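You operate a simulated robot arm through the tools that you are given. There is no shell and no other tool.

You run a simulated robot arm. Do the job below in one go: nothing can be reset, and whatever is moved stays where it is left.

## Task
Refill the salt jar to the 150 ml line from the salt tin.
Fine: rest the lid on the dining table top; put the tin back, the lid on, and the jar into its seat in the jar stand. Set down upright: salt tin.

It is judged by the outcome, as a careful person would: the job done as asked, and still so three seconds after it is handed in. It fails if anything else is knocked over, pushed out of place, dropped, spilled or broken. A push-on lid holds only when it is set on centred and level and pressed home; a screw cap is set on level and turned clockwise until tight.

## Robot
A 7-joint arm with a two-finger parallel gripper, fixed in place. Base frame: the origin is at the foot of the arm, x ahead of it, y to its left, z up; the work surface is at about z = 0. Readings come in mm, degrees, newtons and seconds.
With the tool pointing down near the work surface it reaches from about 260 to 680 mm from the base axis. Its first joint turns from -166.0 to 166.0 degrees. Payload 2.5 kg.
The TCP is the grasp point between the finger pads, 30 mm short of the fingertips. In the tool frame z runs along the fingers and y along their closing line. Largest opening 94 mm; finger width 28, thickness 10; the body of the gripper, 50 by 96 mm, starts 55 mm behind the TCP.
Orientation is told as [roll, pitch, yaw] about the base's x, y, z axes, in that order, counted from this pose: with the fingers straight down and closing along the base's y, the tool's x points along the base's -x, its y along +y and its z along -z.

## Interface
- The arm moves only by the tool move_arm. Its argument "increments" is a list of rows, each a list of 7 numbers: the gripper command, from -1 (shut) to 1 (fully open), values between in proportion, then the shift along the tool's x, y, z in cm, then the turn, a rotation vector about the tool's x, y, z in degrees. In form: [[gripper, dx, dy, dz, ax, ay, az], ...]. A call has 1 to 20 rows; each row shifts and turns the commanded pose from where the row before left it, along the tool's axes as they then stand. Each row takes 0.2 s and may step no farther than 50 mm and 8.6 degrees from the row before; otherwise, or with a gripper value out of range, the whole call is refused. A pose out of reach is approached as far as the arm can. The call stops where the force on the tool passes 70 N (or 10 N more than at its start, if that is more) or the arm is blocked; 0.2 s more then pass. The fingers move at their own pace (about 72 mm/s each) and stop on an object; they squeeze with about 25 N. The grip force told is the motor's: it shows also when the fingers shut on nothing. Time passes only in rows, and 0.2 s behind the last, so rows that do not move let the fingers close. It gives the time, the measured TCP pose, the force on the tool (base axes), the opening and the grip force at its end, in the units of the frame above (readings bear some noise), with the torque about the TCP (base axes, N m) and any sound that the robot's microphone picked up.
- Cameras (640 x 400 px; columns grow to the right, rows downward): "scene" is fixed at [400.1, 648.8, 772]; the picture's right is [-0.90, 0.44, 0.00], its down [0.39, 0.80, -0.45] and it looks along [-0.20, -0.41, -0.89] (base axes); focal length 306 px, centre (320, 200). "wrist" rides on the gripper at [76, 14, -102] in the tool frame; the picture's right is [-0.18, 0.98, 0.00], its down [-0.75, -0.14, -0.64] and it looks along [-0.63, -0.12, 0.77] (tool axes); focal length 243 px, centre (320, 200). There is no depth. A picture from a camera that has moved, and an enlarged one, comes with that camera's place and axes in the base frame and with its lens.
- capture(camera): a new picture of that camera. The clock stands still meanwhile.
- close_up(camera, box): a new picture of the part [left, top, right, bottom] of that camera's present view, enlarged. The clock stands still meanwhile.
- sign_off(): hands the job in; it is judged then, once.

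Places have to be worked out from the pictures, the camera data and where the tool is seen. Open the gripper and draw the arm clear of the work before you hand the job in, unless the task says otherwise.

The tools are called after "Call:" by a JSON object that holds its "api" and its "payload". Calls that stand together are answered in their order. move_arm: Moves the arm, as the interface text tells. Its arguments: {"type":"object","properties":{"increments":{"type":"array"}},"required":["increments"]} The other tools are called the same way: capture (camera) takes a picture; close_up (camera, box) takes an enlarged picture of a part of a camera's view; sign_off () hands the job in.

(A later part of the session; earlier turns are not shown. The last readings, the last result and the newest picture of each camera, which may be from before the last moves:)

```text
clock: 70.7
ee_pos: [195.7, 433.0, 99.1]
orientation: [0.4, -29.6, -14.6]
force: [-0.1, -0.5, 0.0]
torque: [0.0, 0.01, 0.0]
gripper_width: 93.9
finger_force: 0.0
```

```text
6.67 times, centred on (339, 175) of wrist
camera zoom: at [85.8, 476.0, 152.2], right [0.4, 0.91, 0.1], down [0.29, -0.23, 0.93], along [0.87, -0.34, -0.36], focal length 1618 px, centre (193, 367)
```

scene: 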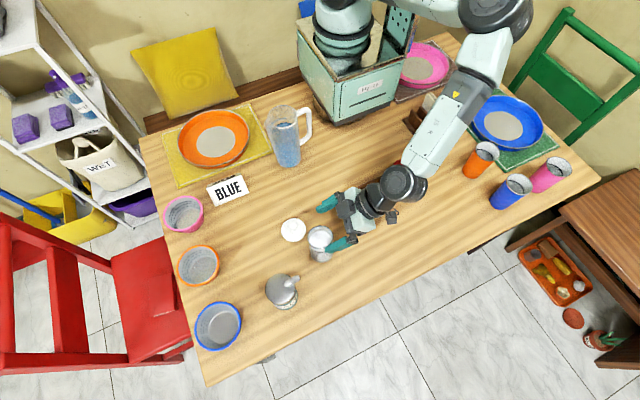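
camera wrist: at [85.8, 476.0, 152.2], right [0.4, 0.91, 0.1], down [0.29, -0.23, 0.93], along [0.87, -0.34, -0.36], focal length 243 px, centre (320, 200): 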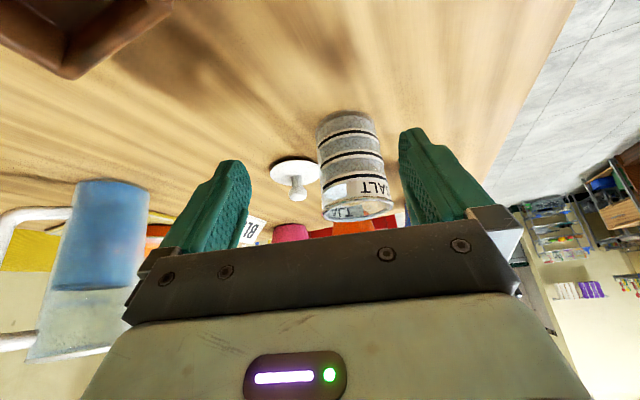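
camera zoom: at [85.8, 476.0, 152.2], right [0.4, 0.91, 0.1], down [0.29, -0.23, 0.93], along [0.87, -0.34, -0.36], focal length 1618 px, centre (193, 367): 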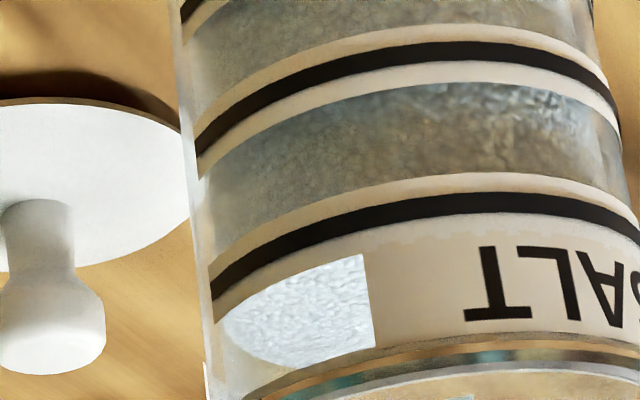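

Top line center computes to about z = 67 and the surface to 65–68, so it is close, but I want a flatter look to be sure. The tilt is comfortable for the arm when it is radial, so I level the tool, rise, turn to yaw 45° and look from the -x/-y side instead, checking the pose at each stage.

Call:
{"api": "move_arm", "payload": {"increments": [[1, 0, 0, -2, 0, 5.9, 0], [1, 0, 0, -2, 0, 5.9, 0], [1, 0, 0, -2, 0, 5.9, 0], [1, 0, 0, -2, 0, 5.9, 0], [1, 0, 0, -2, 0, 5.9, 0], [1, 0, 0, -2, 0, 0, 0], [1, 0, 0, 0, 0, 0, 0]]}}

Call:
{"api": "capture", "payload": {"camera": "scene"}}

```text
clock: 72.2
ee_pos: [167.5, 439.9, 212.2]
orientation: [0.3, 0.0, -14.5]
force: [0.3, -0.2, 0.1]
torque: [0.02, -0.03, -0.02]
gripper_width: 94.1
finger_force: 0.1
```

```text
taken
```

scene: 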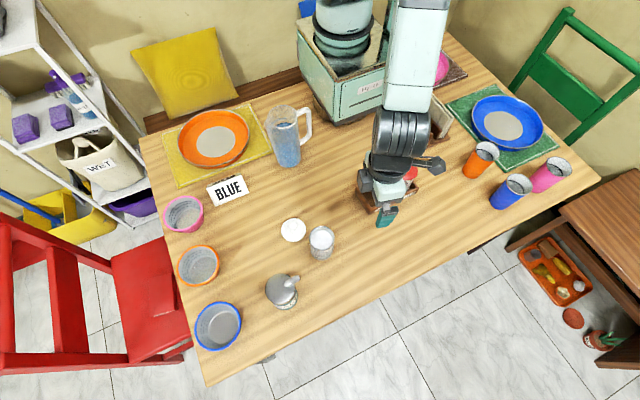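

The arm is back in its normal posture and the stand and pickle jar look as before. I turn to yaw 45° and move to the inner side of the jar at z = 212.

Call:
{"api": "move_arm", "payload": {"increments": [[1, 0, 0, 0, 0, 0, -8.5], [1, 0, 0, 0, 0, 0, -8.5], [1, 0, 0, 0, 0, 0, -8.5], [1, 0, 0, 0, 0, 0, -8.5], [1, 0, 0, 0, 0, 0, -8.5], [1, 0, 0, 0, 0, 0, -8.5], [1, 0, 0, 0, 0, 0, -8.5], [1, 0.52, -3.02, 0, 0, 0, 0], [1, 0.52, -3.02, 0, 0, 0, 0], [1, 0.52, -3.02, 0, 0, 0, 0], [1, 0, 0, 0, 0, 0, 0]]}}

Call:
{"api": "capture", "payload": {"camera": "wrist"}}

```text
clock: 74.7
ee_pos: [222.1, 365.7, 211.9]
orientation: [0.2, -0.2, 45.2]
force: [0.4, 0.2, -0.6]
torque: [0.01, 0.02, 0.0]
gripper_width: 93.8
finger_force: 0.1
```

```text
taken
camera wrist: at [157.2, 320.5, 314.0], right [-0.57, 0.82, 0.0], down [0.63, 0.43, 0.65], along [0.53, 0.37, -0.76], focal length 243 px, centre (320, 200)
```

wrist: 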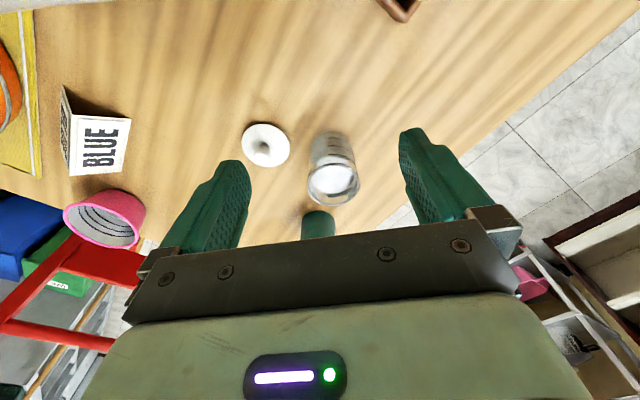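

Tracking is good. I now tilt outward 40° in place at this height and check that the arm holds position.

Call:
{"api": "move_arm", "payload": {"increments": [[1, 0, 0, 0, 0, -5, 0], [1, 0, 0, 0, 0, -5, 0], [1, 0, 0, 0, 0, -5, 0], [1, 0, 0, 0, 0, -5, 0], [1, 0, 0, 0, 0, -5, 0], [1, 0, 0, 0, 0, -5, 0], [1, 0, 0, 0, 0, -5, 0], [1, 0, 0, 0, 0, -5, 0], [1, 0, 0, 0, 0, 0, 0]]}}

```text
clock: 76.8
ee_pos: [246.8, 345.4, 205.7]
orientation: [-0.8, -39.7, 41.8]
force: [-0.6, -0.3, 0.1]
torque: [0.01, -0.01, 0.0]
gripper_width: 93.9
finger_force: 0.1
stopped in row 9: the arm was blocked; the commanded pose is now the measured one
```

The outward tilt is limited here too (last wrist pitch joint), so I drop that idea. The scene camera now faces the jar's lines, so I measure the level from sharp zooms there.

Call:
{"api": "close_up", "payload": {"camera": "scene", "box": [308, 225, 336, 243]}}

Call:
{"api": "close_up", "payload": {"camera": "scene", "box": [308, 243, 336, 261]}}

Call:
{"api": "close_up", "payload": {"camera": "wrist", "box": [280, 110, 400, 240]}}

```text
16.00 times, centred on (322, 234) of scene
camera zoom: at [400.1, 648.8, 772.0], right [-0.9, 0.44, 0.0], down [0.39, 0.8, -0.45], along [-0.2, -0.41, -0.89], focal length 4903 px, centre (288, -344)
```

zoom: 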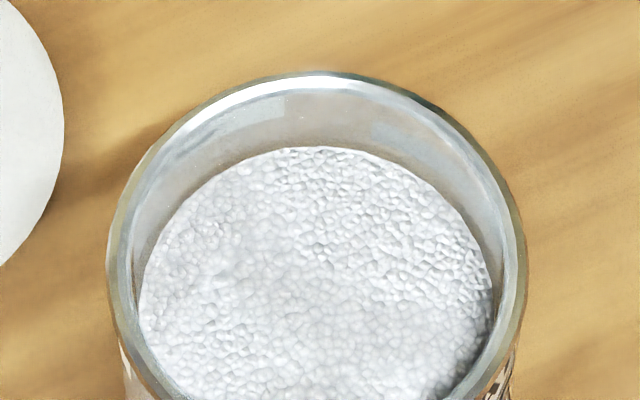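

```text
16.00 times, centred on (322, 252) of scene
camera zoom: at [400.1, 648.8, 772.0], right [-0.9, 0.44, 0.0], down [0.39, 0.8, -0.45], along [-0.2, -0.41, -0.89], focal length 4903 px, centre (288, -632)
```

zoom: 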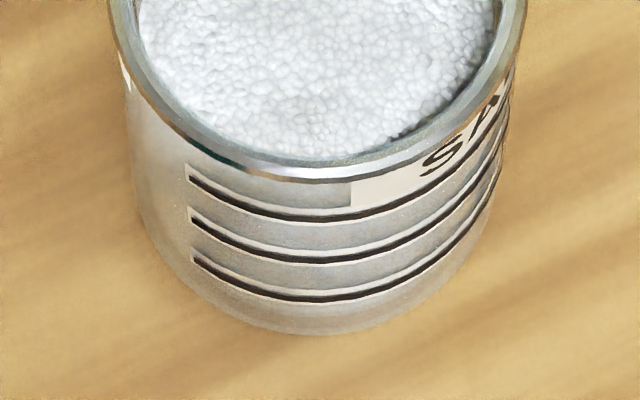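

```text
3.08 times, centred on (340, 175) of wrist
camera zoom: at [143.7, 274.3, 237.0], right [-0.54, 0.83, 0.11], down [0.21, 0.01, 0.98], along [0.81, 0.55, -0.18], focal length 746 px, centre (258, 277)
```

zoom: 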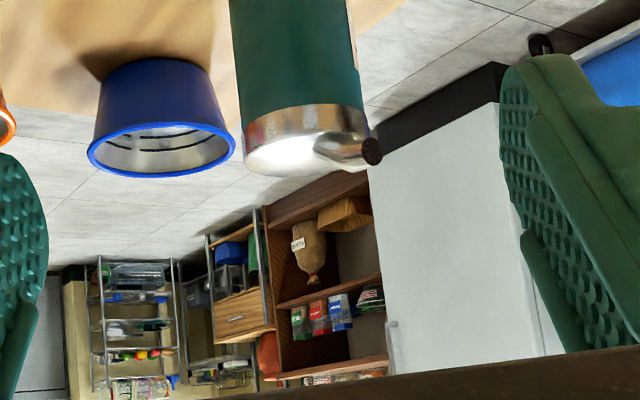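

Several independent estimates put the salt surface at z about 66–67 and the 150 ml line at about 66–66.6, i.e. on the line within about a millimetre, so no more pouring is needed. I level the tool again and rise before re-lidding.

Call:
{"api": "move_arm", "payload": {"increments": [[1, 0, 0, 0, 0, 7.9, 0], [1, 0, 0, 0, 0, 7.9, 0], [1, 0, 0, 0, 0, 7.9, 0], [1, 0, 0, 0, 0, 7.9, 0], [1, 0, 0, 0, 0, 7.9, 0], [1, 0, 0, -2, 0, 0, 0], [1, 0, 0, 0, 0, 0, 0]]}}

```text
clock: 78.5
ee_pos: [243.1, 349.4, 225.2]
orientation: [-0.7, -0.1, 41.9]
force: [-0.1, -0.2, -0.9]
torque: [0.0, 0.0, 0.01]
gripper_width: 94.2
finger_force: 0.0
```

Level apart from a 0.7° roll. I correct that and turn back to yaw 0.

Call:
{"api": "move_arm", "payload": {"increments": [[1, 0, 0, 0, -0.7, 0, 0], [1, 0, 0, 0, 0, 0, 8.4], [1, 0, 0, 0, 0, 0, 8.4], [1, 0, 0, 0, 0, 0, 8.4], [1, 0, 0, 0, 0, 0, 8.4], [1, 0, 0, 0, 0, 0, 8.3], [1, 0, 0, 0, 0, 0, 0], [1, 0, 0, 0, 0, 0, 0]]}}

Call:
{"api": "capture", "payload": {"camera": "wrist"}}

Call:
{"api": "capture", "payload": {"camera": "scene"}}

```text
clock: 80.2
ee_pos: [242.9, 348.5, 226.4]
orientation: [0.1, -0.2, 0.0]
force: [0.1, -0.6, -0.3]
torque: [0.01, 0.01, 0.04]
gripper_width: 94.2
finger_force: 0.1
```

```text
taken
camera wrist: at [165.4, 361.9, 329.1], right [0.18, 0.98, 0.0], down [0.75, -0.14, 0.64], along [0.63, -0.12, -0.77], focal length 243 px, centre (320, 200)
```

wrist: 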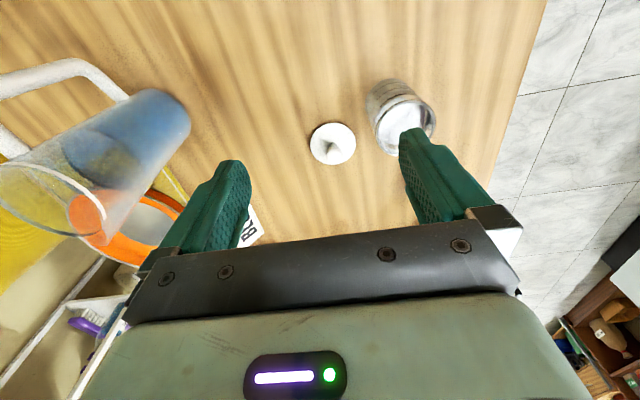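

```text
taken
```

scene: 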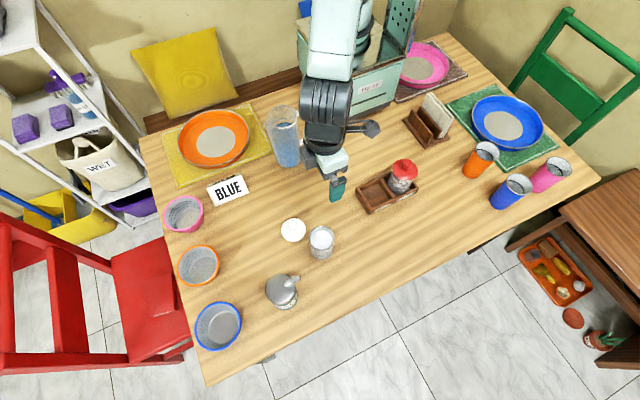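

Everything else is in place: stand, pickle jar, tin and lid. I go above the jar to measure its axis precisely.

Call:
{"api": "move_arm", "payload": {"increments": [[1, -1.5, 2.78, 0, 0, 0, 0], [1, -1.5, 2.78, 0, 0, 0, 0], [1, -1.5, 2.78, 0, 0, 0, 0], [1, 0, 0, 1.5, 0, 0.2, 0], [1, 0, 0, 0, 0, 0, 0], [1, 0, 0, 0, 0, 0, 0]]}}

Call:
{"api": "close_up", "payload": {"camera": "wrist", "box": [260, 90, 380, 200]}}

Call:
{"api": "capture", "payload": {"camera": "wrist"}}

```text
clock: 81.7
ee_pos: [286.0, 432.6, 210.7]
orientation: [0.2, 0.1, 0.0]
force: [-0.1, 0.4, 0.4]
torque: [-0.02, -0.01, -0.01]
gripper_width: 94.0
finger_force: 0.1
```

```text
3.64 times, centred on (320, 145) of wrist
camera zoom: at [209.3, 446.1, 313.4], right [0.18, 0.98, 0.0], down [0.75, -0.14, 0.64], along [0.63, -0.12, -0.77], focal length 882 px, centre (320, 400)
```

zoom: 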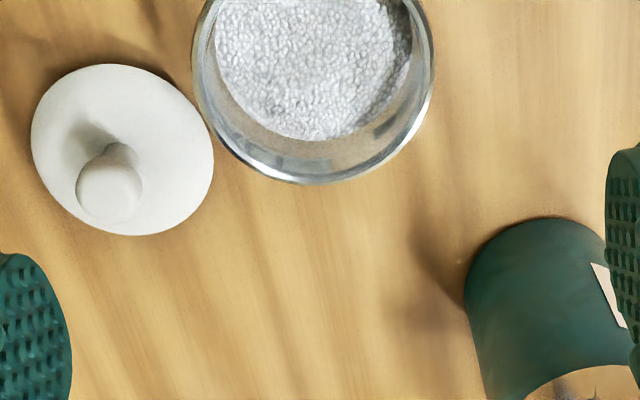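

```text
taken
camera wrist: at [209.3, 446.1, 313.4], right [0.18, 0.98, 0.0], down [0.75, -0.14, 0.64], along [0.63, -0.12, -0.77], focal length 243 px, centre (320, 200)
```

wrist: 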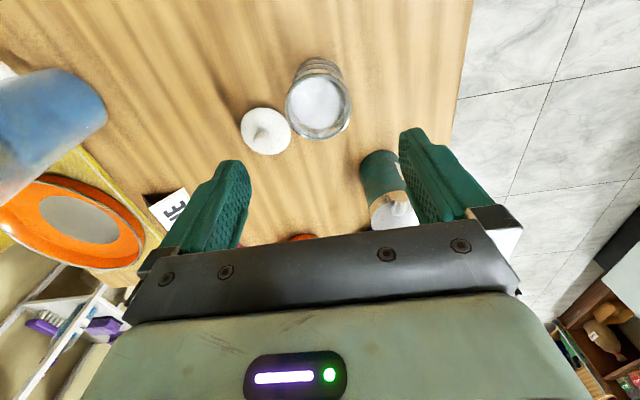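

I need the whole rim in one frame, so I zoom a little higher.

Call:
{"api": "close_up", "payload": {"camera": "wrist", "box": [270, 45, 370, 150]}}

Call:
{"api": "close_up", "payload": {"camera": "scene", "box": [270, 205, 360, 275]}}

```text
3.81 times, centred on (320, 98) of wrist
camera zoom: at [209.3, 446.1, 313.4], right [0.18, 0.98, 0.0], down [0.75, -0.14, 0.64], along [0.63, -0.12, -0.77], focal length 924 px, centre (320, 590)
```

zoom: 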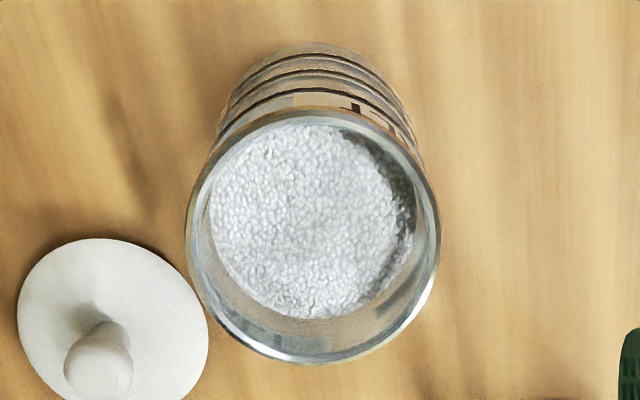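

```text
5.71 times, centred on (315, 240) of scene
camera zoom: at [400.1, 648.8, 772.0], right [-0.9, 0.44, 0.0], down [0.39, 0.8, -0.45], along [-0.2, -0.41, -0.89], focal length 1751 px, centre (349, -29)
```

zoom: 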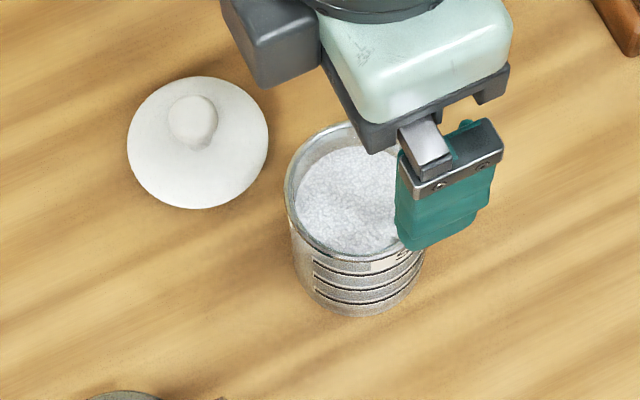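

Relative to the TCP, the jar's axis is about (+2, -3) mm and the lid's knob about (+47, -84) mm. I move over the lid and check centring.

Call:
{"api": "move_arm", "payload": {"increments": [[1, -1.57, -2.8, 0, 0, 0, 0], [1, -1.57, -2.8, 0, 0, 0, 0], [1, -1.56, -2.8, 0, 0, 0, 0], [1, 0, 0, 4, 0, 0, 0], [1, 0, 0, 4, 0, 0, 0], [1, 0, 0, 3, 0, 0, 0], [1, 0, 0, 0, 0, 0, 0]]}}

Call:
{"api": "close_up", "payload": {"camera": "wrist", "box": [250, 80, 390, 220]}}

Call:
{"api": "close_up", "payload": {"camera": "scene", "box": [260, 190, 330, 260]}}

```text
clock: 83.2
ee_pos: [335.9, 346.4, 99.5]
orientation: [0.1, -0.1, 0.0]
force: [0.1, -0.3, 0.1]
torque: [0.0, 0.03, 0.01]
gripper_width: 94.0
finger_force: 0.0
```

```text
2.86 times, centred on (320, 150) of wrist
camera zoom: at [259.6, 359.7, 203.7], right [0.18, 0.98, 0.0], down [0.75, -0.14, 0.64], along [0.63, -0.12, -0.77], focal length 693 px, centre (320, 343)
```

zoom: 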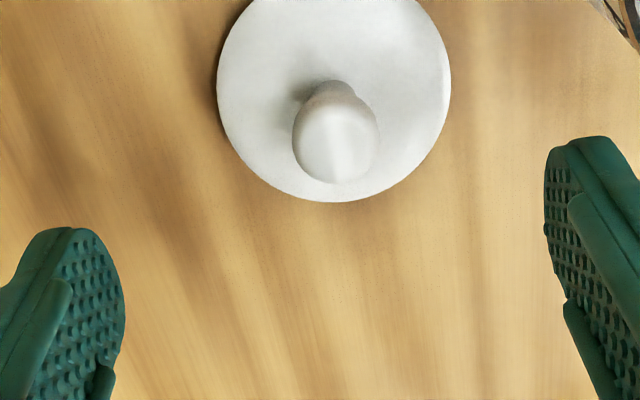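

```text
5.71 times, centred on (295, 225) of scene
camera zoom: at [400.1, 648.8, 772.0], right [-0.9, 0.44, 0.0], down [0.39, 0.8, -0.45], along [-0.2, -0.41, -0.89], focal length 1751 px, centre (463, 57)
```

zoom: 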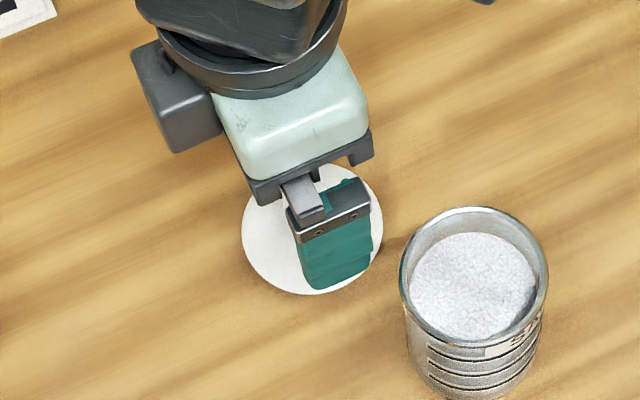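

The knob lies about 3 mm to +y and 2.5 mm to -x of the tool axis. I correct and lower to z = 60, half closed, then look again.

Call:
{"api": "move_arm", "payload": {"increments": [[1, 0.25, 0.33, 1, 0, 0, 0], [0.3, 0, 0, 1.5, 0, 0, 0], [-0.1, 0, 0, 1.5, 0, 0, 0], [-0.1, 0, 0, 0, 0, 0, 0], [-0.1, 0, 0, 0, 0, 0, 0]]}}

Call:
{"api": "close_up", "payload": {"camera": "wrist", "box": [240, 90, 400, 240]}}

```text
clock: 84.5
ee_pos: [331.8, 349.6, 60.7]
orientation: [0.1, 0.1, -0.1]
force: [0.9, 0.7, 0.7]
torque: [0.02, 0.0, -0.06]
gripper_width: 42.0
finger_force: 0.0
```

```text
2.67 times, centred on (320, 165) of wrist
camera zoom: at [255.7, 364.0, 164.0], right [0.18, 0.98, 0.0], down [0.75, -0.14, 0.64], along [0.63, -0.12, -0.77], focal length 647 px, centre (320, 293)
```

zoom: 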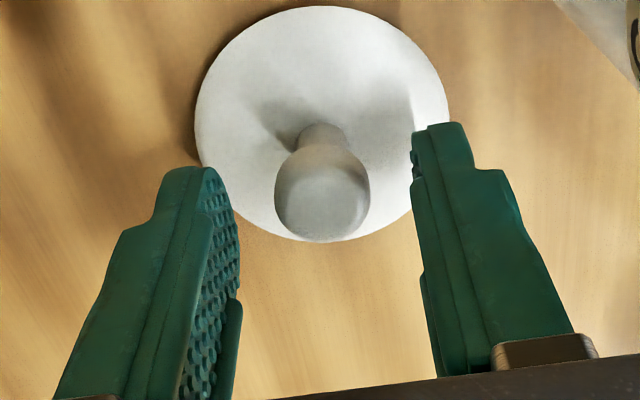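

Centred. I go down the remaining 17 mm and close on the knob.

Call:
{"api": "move_arm", "payload": {"increments": [[-0.1, 0, 0, 0.8, 0, 0, 0], [-0.1, 0, 0, 0.8, 0, 0, 0], [-0.5, 0, 0, 0, 0, 0, 0], [-0.6, 0, 0, 0, 0, 0, 0], [-1, 0, 0, 0, 0, 0, 0], [-1, 0, 0, 0, 0, 0, 0], [-1, 0, 0, 0, 0, 0, 0]]}}

Call:
{"api": "close_up", "payload": {"camera": "wrist", "box": [240, 100, 400, 240]}}

```text
clock: 86.0
ee_pos: [332.0, 351.5, 45.0]
orientation: [0.2, 0.1, 0.0]
force: [0.8, 0.7, 0.2]
torque: [-0.01, -0.04, -0.01]
gripper_width: 19.4
finger_force: 25.0
```

```text
2.86 times, centred on (320, 170) of wrist
camera zoom: at [256.0, 364.5, 149.1], right [0.18, 0.98, 0.0], down [0.75, -0.14, 0.64], along [0.63, -0.12, -0.77], focal length 693 px, centre (320, 286)
```

zoom: 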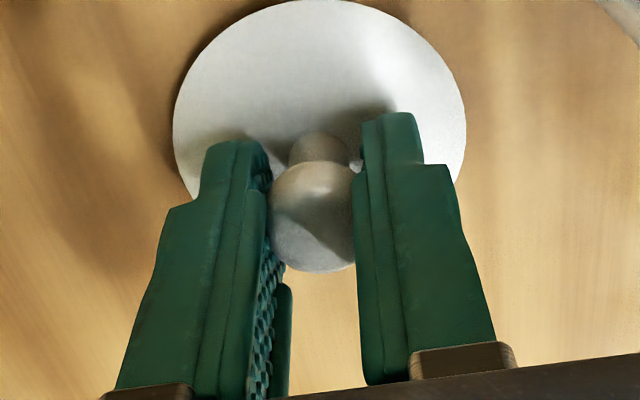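

The knob is gripped again. By both cameras the jar's axis lies (-45, +80.6) mm from the lid's; I lift the lid and carry it over the jar, hovering about 20 mm above the rim.

Call:
{"api": "move_arm", "payload": {"increments": [[-1, 0, 0, -0.5, 0, 0, 0], [-1, 0, 0, -2.5, 0, 0, 0], [-1, 0, 0, -4, 0, 0, 0], [-1, 0, 0, -4, 0, 0, 0], [-1, 1.5, 2.69, 0, 0, 0, 0], [-1, 1.5, 2.69, 0, 0, 0, 0], [-1, 1.5, 2.68, 0, 0, 0, 0], [-1, 0, 0, 0.5, 0, 0, 0], [-1, 0, 0, 0, 0, 0, 0]]}}

Call:
{"api": "close_up", "payload": {"camera": "scene", "box": [290, 205, 360, 265]}}

Call:
{"api": "close_up", "payload": {"camera": "wrist", "box": [240, 60, 400, 220]}}

```text
clock: 88.0
ee_pos: [287.8, 431.3, 151.2]
orientation: [0.1, 0.0, 0.2]
force: [-0.4, -0.2, -0.3]
torque: [-0.02, 0.03, -0.01]
gripper_width: 19.5
finger_force: 24.9
```

```text
6.67 times, centred on (325, 235) of scene
camera zoom: at [400.1, 648.8, 772.0], right [-0.9, 0.44, 0.0], down [0.39, 0.8, -0.45], along [-0.2, -0.41, -0.89], focal length 2043 px, centre (287, -33)
```

zoom: 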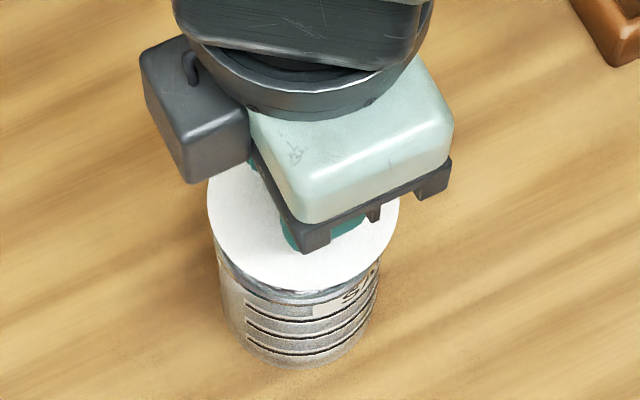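

```text
2.50 times, centred on (320, 140) of wrist
camera zoom: at [210.9, 445.4, 253.6], right [0.18, 0.98, 0.0], down [0.75, -0.14, 0.64], along [0.63, -0.12, -0.77], focal length 606 px, centre (320, 350)
```

zoom: 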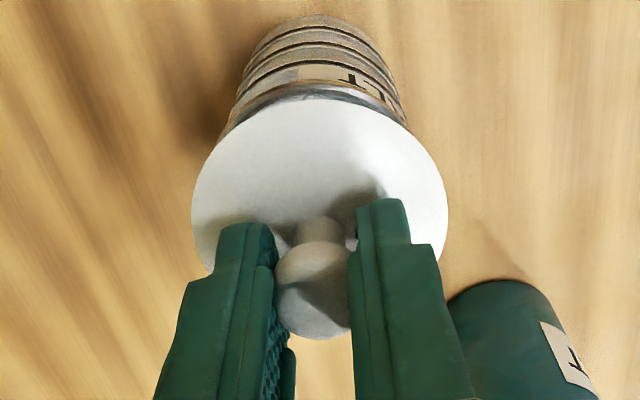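

The lid hovers over the jar but looks about 2 mm too far to +y. I zoom in to measure the offset properly.

Call:
{"api": "close_up", "payload": {"camera": "wrist", "box": [265, 60, 375, 170]}}

Call:
{"api": "close_up", "payload": {"camera": "scene", "box": [305, 225, 350, 265]}}

```text
3.64 times, centred on (320, 115) of wrist
camera zoom: at [210.9, 445.4, 253.6], right [0.18, 0.98, 0.0], down [0.75, -0.14, 0.64], along [0.63, -0.12, -0.77], focal length 882 px, centre (320, 509)
```

zoom: 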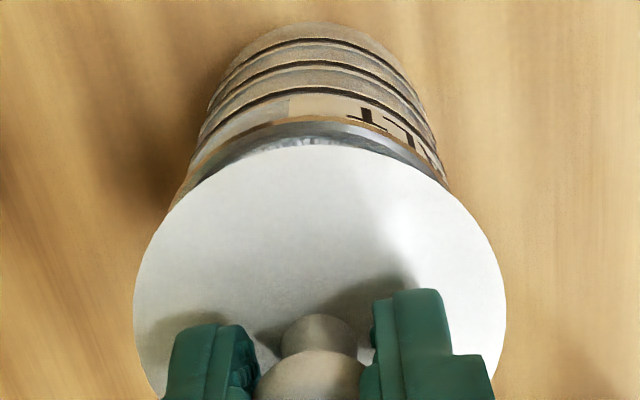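

```text
10.00 times, centred on (328, 245) of scene
camera zoom: at [400.1, 648.8, 772.0], right [-0.9, 0.44, 0.0], down [0.39, 0.8, -0.45], along [-0.2, -0.41, -0.89], focal length 3064 px, centre (245, -250)
```

zoom: 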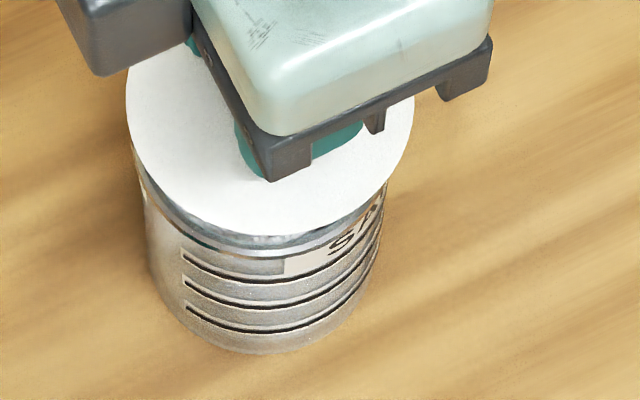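

By both views the lid is about +1.5 mm in y and -0.7 mm in x off the jar's axis. I correct that and lower to just above the rim.

Call:
{"api": "move_arm", "payload": {"increments": [[-1, -0.07, -0.15, 0, 0, 0, 0], [-1, 0, 0, 0.7, 0, 0, 0], [-1, 0, 0, 0.6, 0, 0, 0], [-1, 0, 0, 0, 0, 0, 0], [-1, 0, 0, 0, 0, 0, 0]]}}

Call:
{"api": "close_up", "payload": {"camera": "wrist", "box": [265, 60, 375, 170]}}

Call:
{"api": "close_up", "payload": {"camera": "scene", "box": [305, 225, 350, 265]}}

```text
clock: 89.2
ee_pos: [288.4, 430.0, 138.1]
orientation: [0.1, 0.0, 0.1]
force: [0.0, 0.4, -0.1]
torque: [-0.01, 0.02, 0.0]
gripper_width: 19.5
finger_force: 25.3
```

```text
3.64 times, centred on (320, 115) of wrist
camera zoom: at [211.6, 443.5, 240.5], right [0.18, 0.98, 0.0], down [0.75, -0.14, 0.64], along [0.63, -0.12, -0.77], focal length 882 px, centre (320, 509)
```

zoom: 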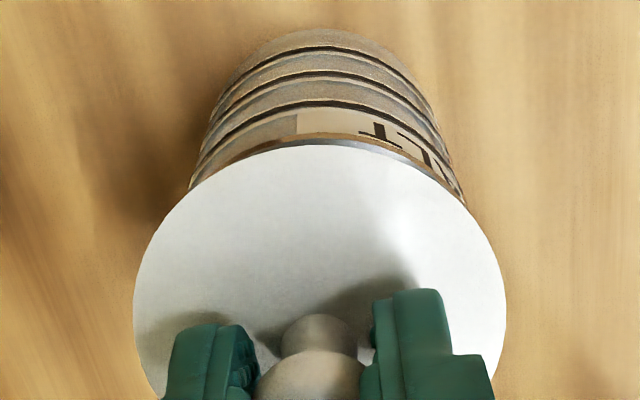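

```text
10.00 times, centred on (328, 245) of scene
camera zoom: at [400.1, 648.8, 772.0], right [-0.9, 0.44, 0.0], down [0.39, 0.8, -0.45], along [-0.2, -0.41, -0.89], focal length 3064 px, centre (245, -250)
```

zoom: 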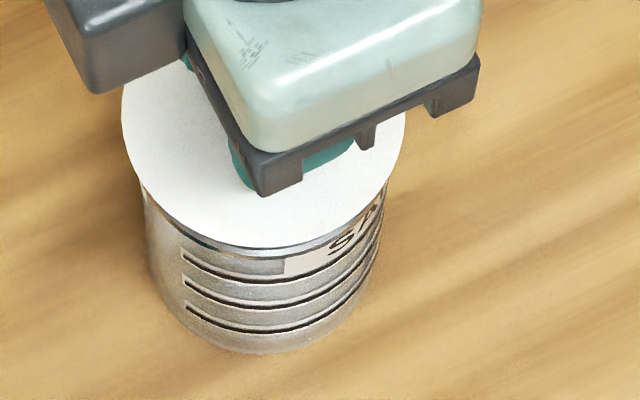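

Aligned now to within about half a millimetre in both views. I lower gently onto the rim, 1 mm at a time.

Call:
{"api": "move_arm", "payload": {"increments": [[-1, 0, 0.03, 0.1, 0, 0, 0], [-1, 0, 0, 0.1, 0, 0, 0], [-1, 0, 0, 0.1, 0, 0, 0], [-1, 0, 0, 0.1, 0, 0, 0], [-1, 0, 0, 0, 0, 0, 0]]}}

```text
clock: 90.5
ee_pos: [286.9, 429.6, 132.5]
orientation: [0.0, 0.0, 0.1]
force: [-0.6, -0.1, -0.3]
torque: [0.01, 0.03, 0.02]
gripper_width: 19.5
finger_force: 24.8
```

Call:
{"api": "move_arm", "payload": {"increments": [[-1, 0, 0, 0.1, 0, 0, 0], [-1, 0, 0, 0.1, 0, 0, 0], [-1, 0, 0, 0, 0, 0, 0]]}}

Call:
{"api": "close_up", "payload": {"camera": "wrist", "box": [265, 60, 375, 170]}}

Call:
{"api": "close_up", "payload": {"camera": "scene", "box": [305, 230, 350, 265]}}

```text
clock: 91.2
ee_pos: [287.3, 431.9, 130.9]
orientation: [0.0, 0.0, 0.0]
force: [1.0, 0.4, 0.2]
torque: [-0.03, -0.04, 0.02]
gripper_width: 19.3
finger_force: 24.4
```

```text
3.64 times, centred on (320, 115) of wrist
camera zoom: at [211.6, 444.5, 234.9], right [0.18, 0.98, 0.0], down [0.75, -0.14, 0.64], along [0.63, -0.12, -0.77], focal length 882 px, centre (320, 509)
```

zoom: 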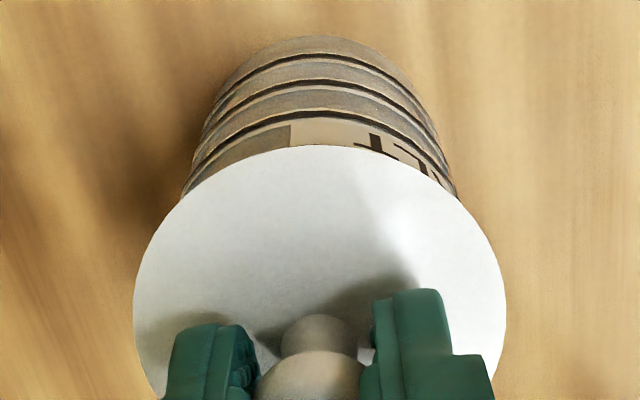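

```text
11.43 times, centred on (328, 248) of scene
camera zoom: at [400.1, 648.8, 772.0], right [-0.9, 0.44, 0.0], down [0.39, 0.8, -0.45], along [-0.2, -0.41, -0.89], focal length 3502 px, centre (234, -343)
```

zoom: 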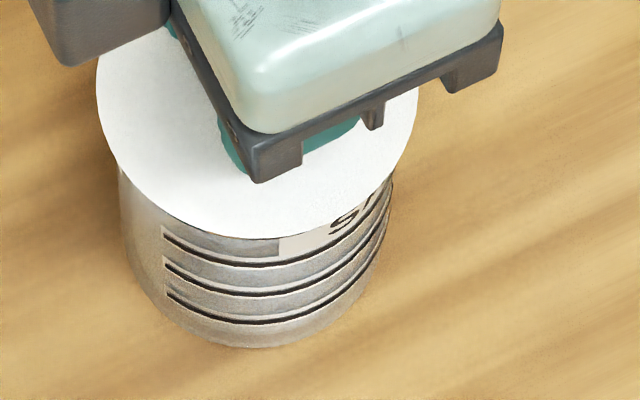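

The lid now covers the rim symmetrically with no force yet. I go on down in 1 mm steps.

Call:
{"api": "move_arm", "payload": {"increments": [[-1, 0, 0, 0.1, 0, 0, 0], [-1, 0, 0, 0.1, 0, 0, 0], [-1, 0, 0, 0, 0, 0, 0]]}}

```text
clock: 92.0
ee_pos: [287.4, 430.8, 129.9]
orientation: [0.0, 0.1, 0.1]
force: [0.5, 0.5, -0.5]
torque: [0.0, 0.02, 0.01]
gripper_width: 19.4
finger_force: 25.2
```

Call:
{"api": "move_arm", "payload": {"increments": [[-1, 0, 0, 0.1, 0, 0, 0], [-1, 0, 0, 0.1, 0, 0, 0], [-1, 0, 0, 0, 0, 0, 0]]}}

```text
clock: 92.8
ee_pos: [286.1, 430.7, 127.6]
orientation: [0.1, 0.1, -0.1]
force: [-0.8, 0.2, 0.2]
torque: [0.01, 0.0, 0.03]
gripper_width: 19.8
finger_force: 24.5
```

Still free at z = 128. One more millimetre at a time, watching for contact.

Call:
{"api": "move_arm", "payload": {"increments": [[-1, 0, 0, 0.1, 0, 0, 0], [-1, 0, 0, 0, 0, 0, 0]]}}

```text
clock: 93.5
ee_pos: [287.5, 430.4, 128.2]
orientation: [0.2, 0.0, 0.0]
force: [-1.2, 0.4, 11.6]
torque: [-0.01, 0.05, 0.0]
gripper_width: 19.5
finger_force: 25.1
```

Contact at 11.6 N with almost no torque, so it sits centred. I press down further to drive it home, staying below the 70 N stop.

Call:
{"api": "move_arm", "payload": {"increments": [[-1, 0, 0, 0.1, 0, 0, 0], [-1, 0, 0, 0, 0, 0, 0]]}}

```text
clock: 94.0
ee_pos: [288.3, 430.5, 124.9]
orientation: [0.2, 0.1, 0.0]
force: [-0.5, 1.3, 16.8]
torque: [0.0, -0.02, -0.01]
gripper_width: 19.4
finger_force: 25.1
```

Call:
{"api": "move_arm", "payload": {"increments": [[-1, 0, 0, 0.1, 0, 0, 0], [-1, 0, 0, 0, 0, 0, 0]]}}

```text
clock: 94.7
ee_pos: [287.0, 430.0, 124.9]
orientation: [0.2, 0.1, 0.0]
force: [-0.1, 1.3, 13.8]
torque: [0.04, -0.04, -0.02]
gripper_width: 19.4
finger_force: 25.1
```

The force holds around 14 N while it moves down, so it is still going in. I keep pressing.

Call:
{"api": "move_arm", "payload": {"increments": [[-1, 0, 0, 0.1, 0, 0, 0], [-1, 0, 0, 0.1, 0, 0, 0], [-1, 0, 0, 0, 0, 0, 0]]}}

Call:
{"api": "close_up", "payload": {"camera": "scene", "box": [305, 230, 350, 265]}}

Call:
{"api": "close_up", "payload": {"camera": "wrist", "box": [240, 100, 400, 240]}}

```text
clock: 95.5
ee_pos: [287.7, 430.8, 122.1]
orientation: [0.3, 0.0, 0.0]
force: [-3.1, -2.4, 30.2]
torque: [-0.13, 0.26, -0.01]
gripper_width: 19.4
finger_force: 24.9
```

```text
11.43 times, centred on (328, 248) of scene
camera zoom: at [400.1, 648.8, 772.0], right [-0.9, 0.44, 0.0], down [0.39, 0.8, -0.45], along [-0.2, -0.41, -0.89], focal length 3502 px, centre (234, -343)
```

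zoom: 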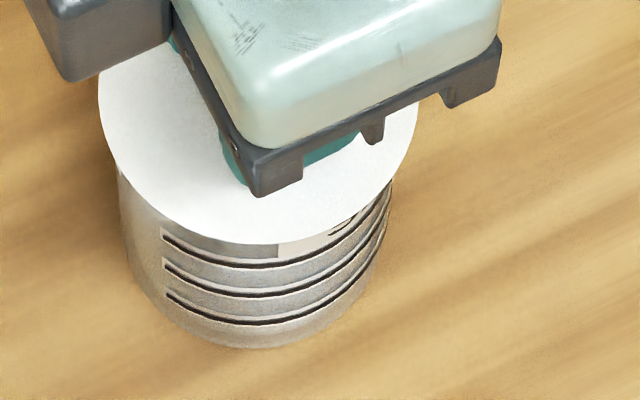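

```text
2.86 times, centred on (320, 170) of wrist
camera zoom: at [211.3, 444.5, 226.8], right [0.18, 0.98, 0.0], down [0.75, -0.14, 0.64], along [0.63, -0.12, -0.77], focal length 693 px, centre (320, 286)
```

zoom: 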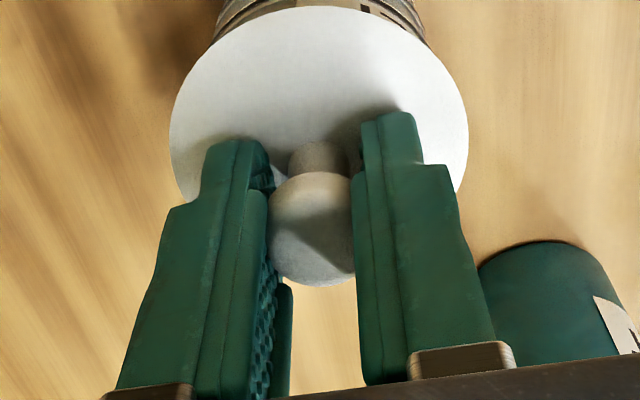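

The fingers have slid down the knob and now bear on the lid plate at 30 N; the lid looks level and at its original height. One more firm push to be sure it is home.

Call:
{"api": "move_arm", "payload": {"increments": [[-1, 0, 0, 0.08, 0, 0, 0], [-1, 0, 0, 0.07, 0, 0, 0], [-1, 0, 0, 0, 0, 0, 0]]}}

Call:
{"api": "close_up", "payload": {"camera": "scene", "box": [305, 230, 350, 265]}}

```text
clock: 96.2
ee_pos: [288.8, 431.3, 124.1]
orientation: [0.3, -0.1, -0.1]
force: [-4.3, -5.7, 42.9]
torque: [-0.31, 0.37, 0.0]
gripper_width: 19.2
finger_force: 25.0
```

```text
11.43 times, centred on (328, 248) of scene
camera zoom: at [400.1, 648.8, 772.0], right [-0.9, 0.44, 0.0], down [0.39, 0.8, -0.45], along [-0.2, -0.41, -0.89], focal length 3502 px, centre (234, -343)
```

zoom: 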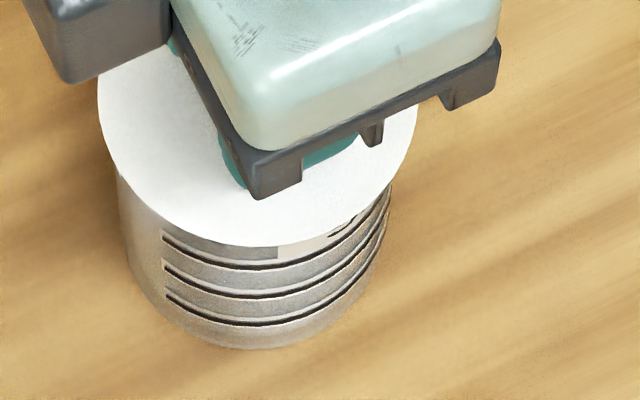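

At 43 N nothing moves further, so the lid is bottomed. I ease off, open and rise, then inspect the fit.

Call:
{"api": "move_arm", "payload": {"increments": [[-1, 0, 0, -0.25, 0, 0, 0], [-1, 0, 0, 0, 0, 0, 0], [-0.4, 0, 0, 0, 0, 0, 0], [-0.2, 0, 0, 0, 0, 0, 0], [0, 0, 0, -0.5, 0, 0, 0], [0.3, 0, 0, -3, 0, 0, 0], [1, 0, 0, -4, 0, 0, 0], [1, 0, 0, -3, 0, 0, 0], [1, 0, 0, 0, 0, 0, 0]]}}

Call:
{"api": "close_up", "payload": {"camera": "scene", "box": [300, 215, 350, 265]}}

Call:
{"api": "close_up", "payload": {"camera": "wrist", "box": [260, 50, 380, 180]}}

Call:
{"api": "capture", "payload": {"camera": "scene"}}

```text
clock: 98.2
ee_pos: [288.3, 430.0, 226.9]
orientation: [0.1, 0.1, 0.0]
force: [0.4, -0.2, 0.2]
torque: [0.0, -0.02, 0.01]
gripper_width: 94.1
finger_force: 0.0
```

```text
8.00 times, centred on (325, 240) of scene
camera zoom: at [400.1, 648.8, 772.0], right [-0.9, 0.44, 0.0], down [0.39, 0.8, -0.45], along [-0.2, -0.41, -0.89], focal length 2451 px, centre (280, -120)
```

zoom: 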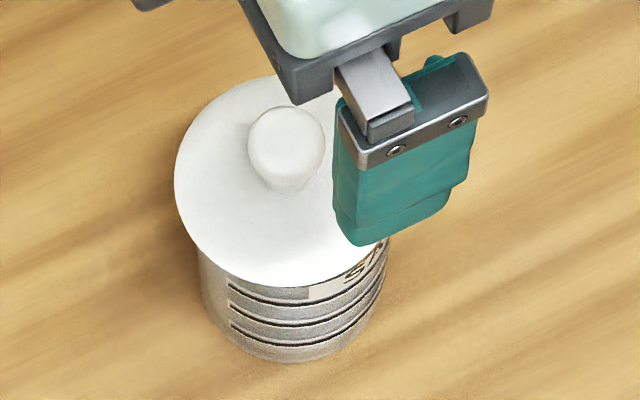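

```text
3.08 times, centred on (320, 115) of wrist
camera zoom: at [211.8, 444.0, 330.1], right [0.18, 0.98, 0.0], down [0.75, -0.14, 0.64], along [0.63, -0.12, -0.77], focal length 746 px, centre (320, 462)
```

zoom: 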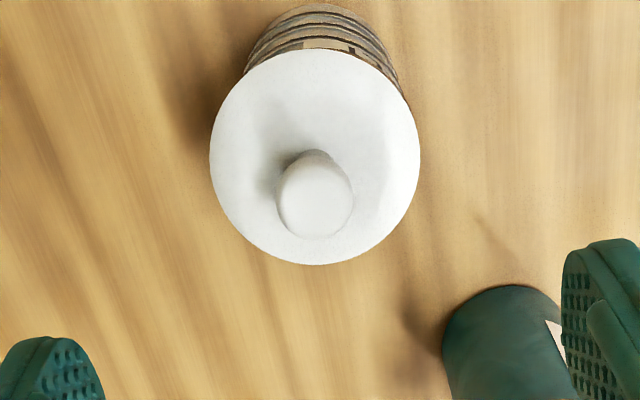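

```text
taken
```

scene: 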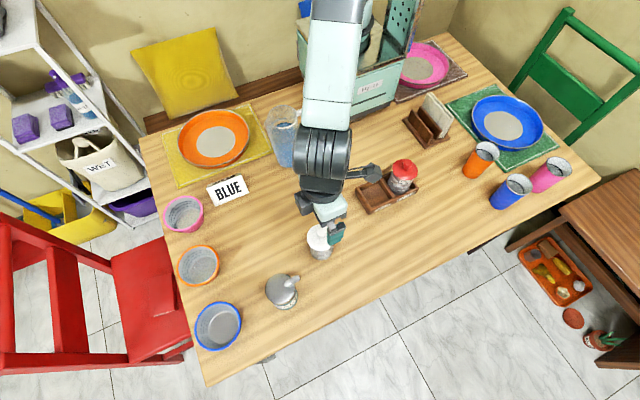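

The lid is on and looks centred. To check for any gap at the rim I take a lower side view from -x, with only a modest 20° tilt, which the arm handled before.

Call:
{"api": "move_arm", "payload": {"increments": [[1, 3.6, 0, 0, 0, 0, 0], [1, 3.6, 0, 0, 0, 0, 0], [1, 3.6, 0, 0, 0, 0, 0], [1, 0, 0, 4, 0, 0, 0], [1, 0, 0, 4, 0, 0, 0], [1, 0, 0, 4, 0, 0, 0], [1, 0, 0, 2, 0, 0, 0], [1, 0, 0, 0, 0, 0, 0]]}}

Call:
{"api": "move_arm", "payload": {"increments": [[1, 0, 0, 0, 0, -5, 0], [1, 0, 0, 0, 0, -5, 0], [1, 0, 0, 0, 0, -5, 0], [1, 0, 0, 0, 0, -5, 0], [1, 0, 0, 0, 0, 0, 0]]}}

Call:
{"api": "capture", "payload": {"camera": "wrist"}}

Call:
{"api": "close_up", "payload": {"camera": "wrist", "box": [270, 120, 380, 240]}}

```text
clock: 100.0
ee_pos: [180.3, 431.0, 88.2]
orientation: [0.0, 0.0, -0.1]
force: [0.5, 0.5, 1.4]
torque: [-0.01, 0.0, 0.02]
gripper_width: 93.7
finger_force: 0.1
```

```text
clock: 101.2
ee_pos: [178.6, 429.2, 87.8]
orientation: [0.1, -20.1, 0.0]
force: [-0.3, -0.5, 0.0]
torque: [-0.02, -0.05, 0.01]
gripper_width: 94.2
finger_force: 0.0
```

```text
taken
camera wrist: at [71.8, 443.9, 160.2], right [0.17, 0.98, 0.07], down [0.49, -0.14, 0.86], along [0.86, -0.12, -0.51], focal length 243 px, centre (320, 200)
```

wrist: 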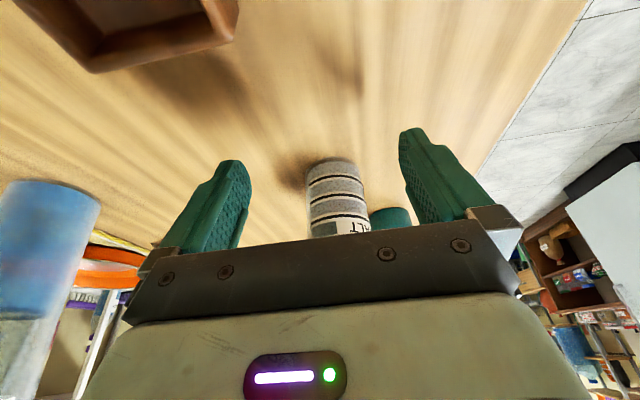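

```text
3.33 times, centred on (325, 180) of wrist
camera zoom: at [71.8, 443.9, 160.2], right [0.17, 0.98, 0.07], down [0.49, -0.14, 0.86], along [0.86, -0.12, -0.51], focal length 809 px, centre (303, 267)
```

zoom: 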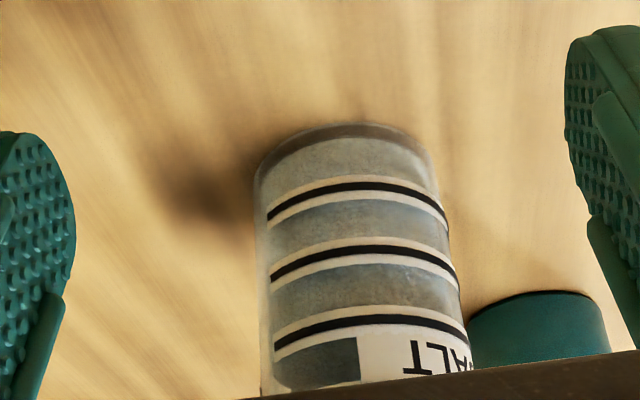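

The palm hides the lid from here. I raise the hand 20 mm and add 7° of tilt so the lid's edge comes into view.

Call:
{"api": "move_arm", "payload": {"increments": [[1, -0.68, 0, -1.88, 0, 0, 0], [1, 0, 0, 0, 0, -3.5, 0], [1, 0, 0, 0, 0, -3.5, 0], [1, 0, 0, 0, 0, 0, 0]]}}

Call:
{"api": "close_up", "payload": {"camera": "wrist", "box": [280, 140, 380, 240]}}

Call:
{"api": "close_up", "payload": {"camera": "wrist", "box": [300, 185, 370, 235]}}

```text
clock: 102.2
ee_pos: [179.4, 431.6, 108.6]
orientation: [0.2, -27.0, -0.1]
force: [0.3, -0.7, -0.5]
torque: [-0.01, -0.03, 0.0]
gripper_width: 94.0
finger_force: 0.1
```

```text
4.00 times, centred on (330, 190) of wrist
camera zoom: at [64.2, 445.0, 166.1], right [0.16, 0.98, 0.09], down [0.38, -0.14, 0.91], along [0.91, -0.12, -0.4], focal length 970 px, centre (280, 240)
```

zoom: 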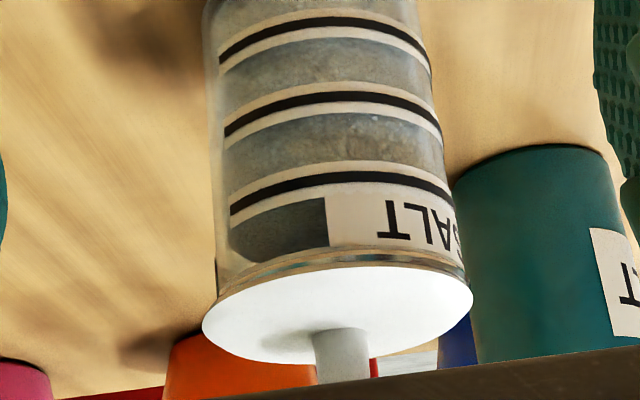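

```text
8.00 times, centred on (335, 210) of wrist
camera zoom: at [64.2, 445.0, 166.1], right [0.16, 0.98, 0.09], down [0.38, -0.14, 0.91], along [0.91, -0.12, -0.4], focal length 1941 px, centre (200, 120)
```

zoom: 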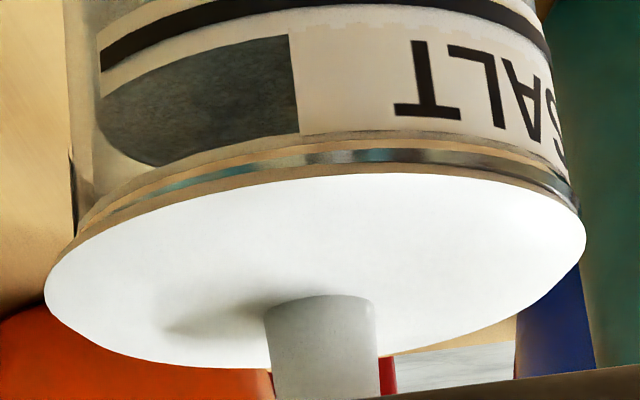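

The lid sits level and flush all round, but it looks about 1.5 mm off-centre toward -y. I check the same from the scene camera with the arm out of the way.

Call:
{"api": "close_up", "payload": {"camera": "scene", "box": [305, 222, 340, 262]}}

```text
10.00 times, centred on (322, 242) of scene
camera zoom: at [400.1, 648.8, 772.0], right [-0.9, 0.44, 0.0], down [0.39, 0.8, -0.45], along [-0.2, -0.41, -0.89], focal length 3064 px, centre (295, -220)
```

zoom: 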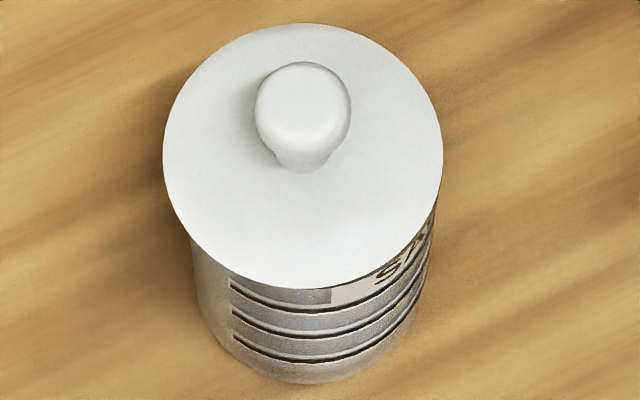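

Both views say the lid is about (+1.5, -1.9) mm off the jar's axis, so I'll reseat it rather than accept that. I level the tool, rise and go back above the knob.

Call:
{"api": "move_arm", "payload": {"increments": [[1, 0, 0, 0, 0, 6.75, 0], [1, 0, 0, 0, 0, 6.75, 0], [1, 0, 0, 0, 0, 6.75, 0], [1, 0, 0, 0, 0, 6.75, 0], [1, 0, 0, -4, 0, 0, 0], [1, 0, 0, -4, 0, 0, 0], [1, 0, 0, -3, 0, 0, 0], [1, -3.6, 0, 0, 0, 0, 0], [1, -3.6, 0, 0, 0, 0, 0], [1, -3.6, 0, 0, 0, 0, 0], [1, 0, 0, 3.5, 0, 0, 0], [1, 0, 0, 0, 0, 0, 0]]}}

Call:
{"api": "close_up", "payload": {"camera": "wrist", "box": [250, 60, 390, 220]}}

```text
clock: 104.8
ee_pos: [288.6, 430.1, 182.7]
orientation: [0.1, 0.0, 0.1]
force: [-1.1, -0.4, -0.6]
torque: [0.01, 0.01, 0.0]
gripper_width: 94.0
finger_force: 0.0
```

```text
2.50 times, centred on (320, 140) of wrist
camera zoom: at [213.0, 443.7, 286.1], right [0.18, 0.98, 0.0], down [0.75, -0.14, 0.64], along [0.63, -0.12, -0.77], focal length 606 px, centre (320, 350)
```

zoom: 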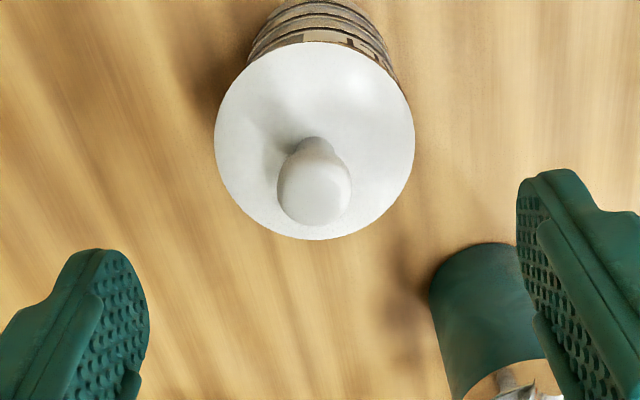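

The lid now sits about 1.8 mm to -y of the tool axis (it slipped when the loaded fingers opened). I centre on it, go down and grip the knob again.

Call:
{"api": "move_arm", "payload": {"increments": [[1, 0, -0.18, 1.5, 0, 0, 0], [0.3, 0, 0, 2, 0, 0, 0], [-0.1, 0, 0, 1.5, 0, 0, 0], [-0.2, 0, 0, 0.65, 0, 0, 0], [-0.2, 0, 0, 0, 0, 0, 0]]}}

Call:
{"api": "close_up", "payload": {"camera": "wrist", "box": [240, 100, 400, 240]}}

```text
clock: 106.0
ee_pos: [288.7, 429.4, 125.8]
orientation: [0.0, 0.1, 0.0]
force: [-0.2, 0.1, -0.3]
torque: [0.04, -0.01, 0.0]
gripper_width: 37.6
finger_force: 0.1
```

```text
2.86 times, centred on (320, 170) of wrist
camera zoom: at [211.5, 443.6, 228.9], right [0.18, 0.98, 0.0], down [0.75, -0.14, 0.64], along [0.63, -0.12, -0.77], focal length 693 px, centre (320, 286)
```

zoom: 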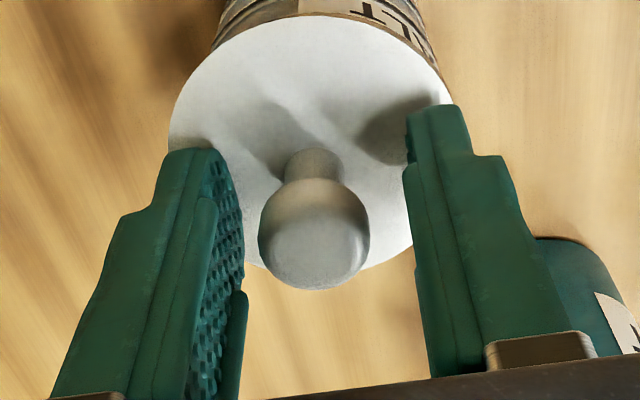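

The knob is still ~1.4 mm to the -y side of the finger midline. I shift that much and look once more before closing.

Call:
{"api": "move_arm", "payload": {"increments": [[-0.2, 0, -0.14, 0, 0, 0, 0], [-0.2, 0, 0, 0, 0, 0, 0], [-0.2, 0, 0, 0, 0, 0, 0]]}}

Call:
{"api": "close_up", "payload": {"camera": "wrist", "box": [240, 100, 400, 240]}}

```text
clock: 106.8
ee_pos: [287.2, 427.1, 125.5]
orientation: [0.1, 0.0, -0.1]
force: [-0.1, -0.3, 0.3]
torque: [-0.04, 0.01, -0.02]
gripper_width: 37.5
finger_force: 0.0
```

```text
2.86 times, centred on (320, 170) of wrist
camera zoom: at [211.0, 442.0, 229.2], right [0.18, 0.98, 0.0], down [0.75, -0.14, 0.64], along [0.63, -0.12, -0.77], focal length 693 px, centre (320, 286)
```

zoom: 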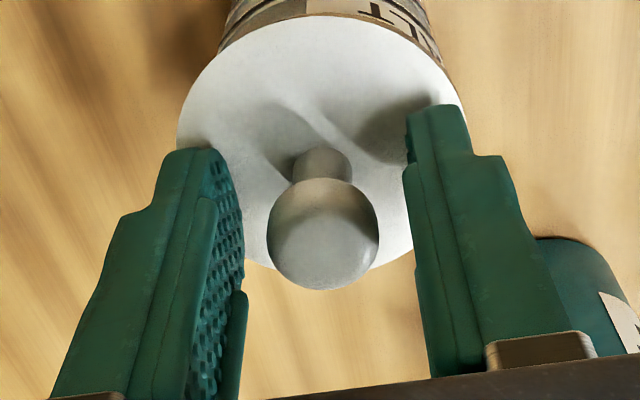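

Centred now. I grip the knob and lift the lid about 15 mm to see how it comes off and to realign it.

Call:
{"api": "move_arm", "payload": {"increments": [[-0.5, 0, 0, 0, 0, 0, 0], [-1, 0, 0, 0, 0, 0, 0], [-1, 0, 0, 0, 0, 0, 0], [-1, 0, 0, 0, 0, 0, 0], [-1, 0, 0, -0.2, 0, 0, 0], [-1, 0, 0, -0.3, 0, 0, 0], [-1, 0, 0, -0.5, 0, 0, 0], [-1, 0, 0, -0.5, 0, 0, 0], [-1, 0, 0, 0, 0, 0, 0]]}}

Call:
{"api": "close_up", "payload": {"camera": "scene", "box": [305, 225, 350, 265]}}

Call:
{"api": "close_up", "payload": {"camera": "wrist", "box": [265, 60, 375, 170]}}

```text
clock: 108.8
ee_pos: [288.2, 427.5, 141.2]
orientation: [0.1, 0.0, 0.1]
force: [-0.4, 1.0, 0.3]
torque: [0.0, 0.02, 0.06]
gripper_width: 19.8
finger_force: 25.2
```

```text
10.00 times, centred on (328, 245) of scene
camera zoom: at [400.1, 648.8, 772.0], right [-0.9, 0.44, 0.0], down [0.39, 0.8, -0.45], along [-0.2, -0.41, -0.89], focal length 3064 px, centre (245, -250)
```

zoom: 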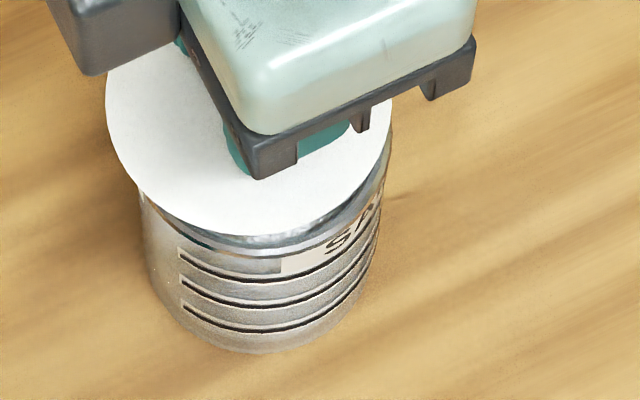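

```text
3.64 times, centred on (320, 115) of wrist
camera zoom: at [211.8, 441.5, 245.9], right [0.18, 0.98, 0.0], down [0.75, -0.14, 0.64], along [0.63, -0.12, -0.77], focal length 882 px, centre (320, 509)
```

zoom: 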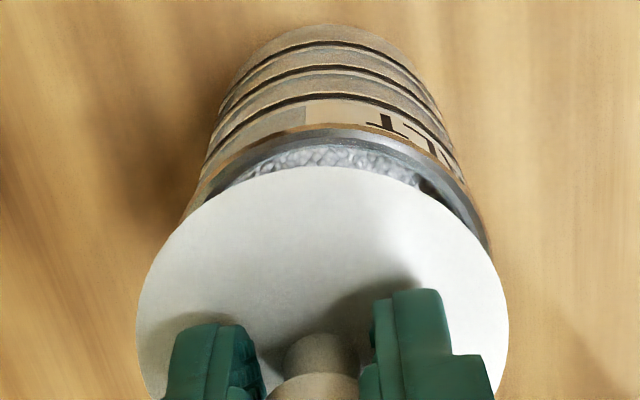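

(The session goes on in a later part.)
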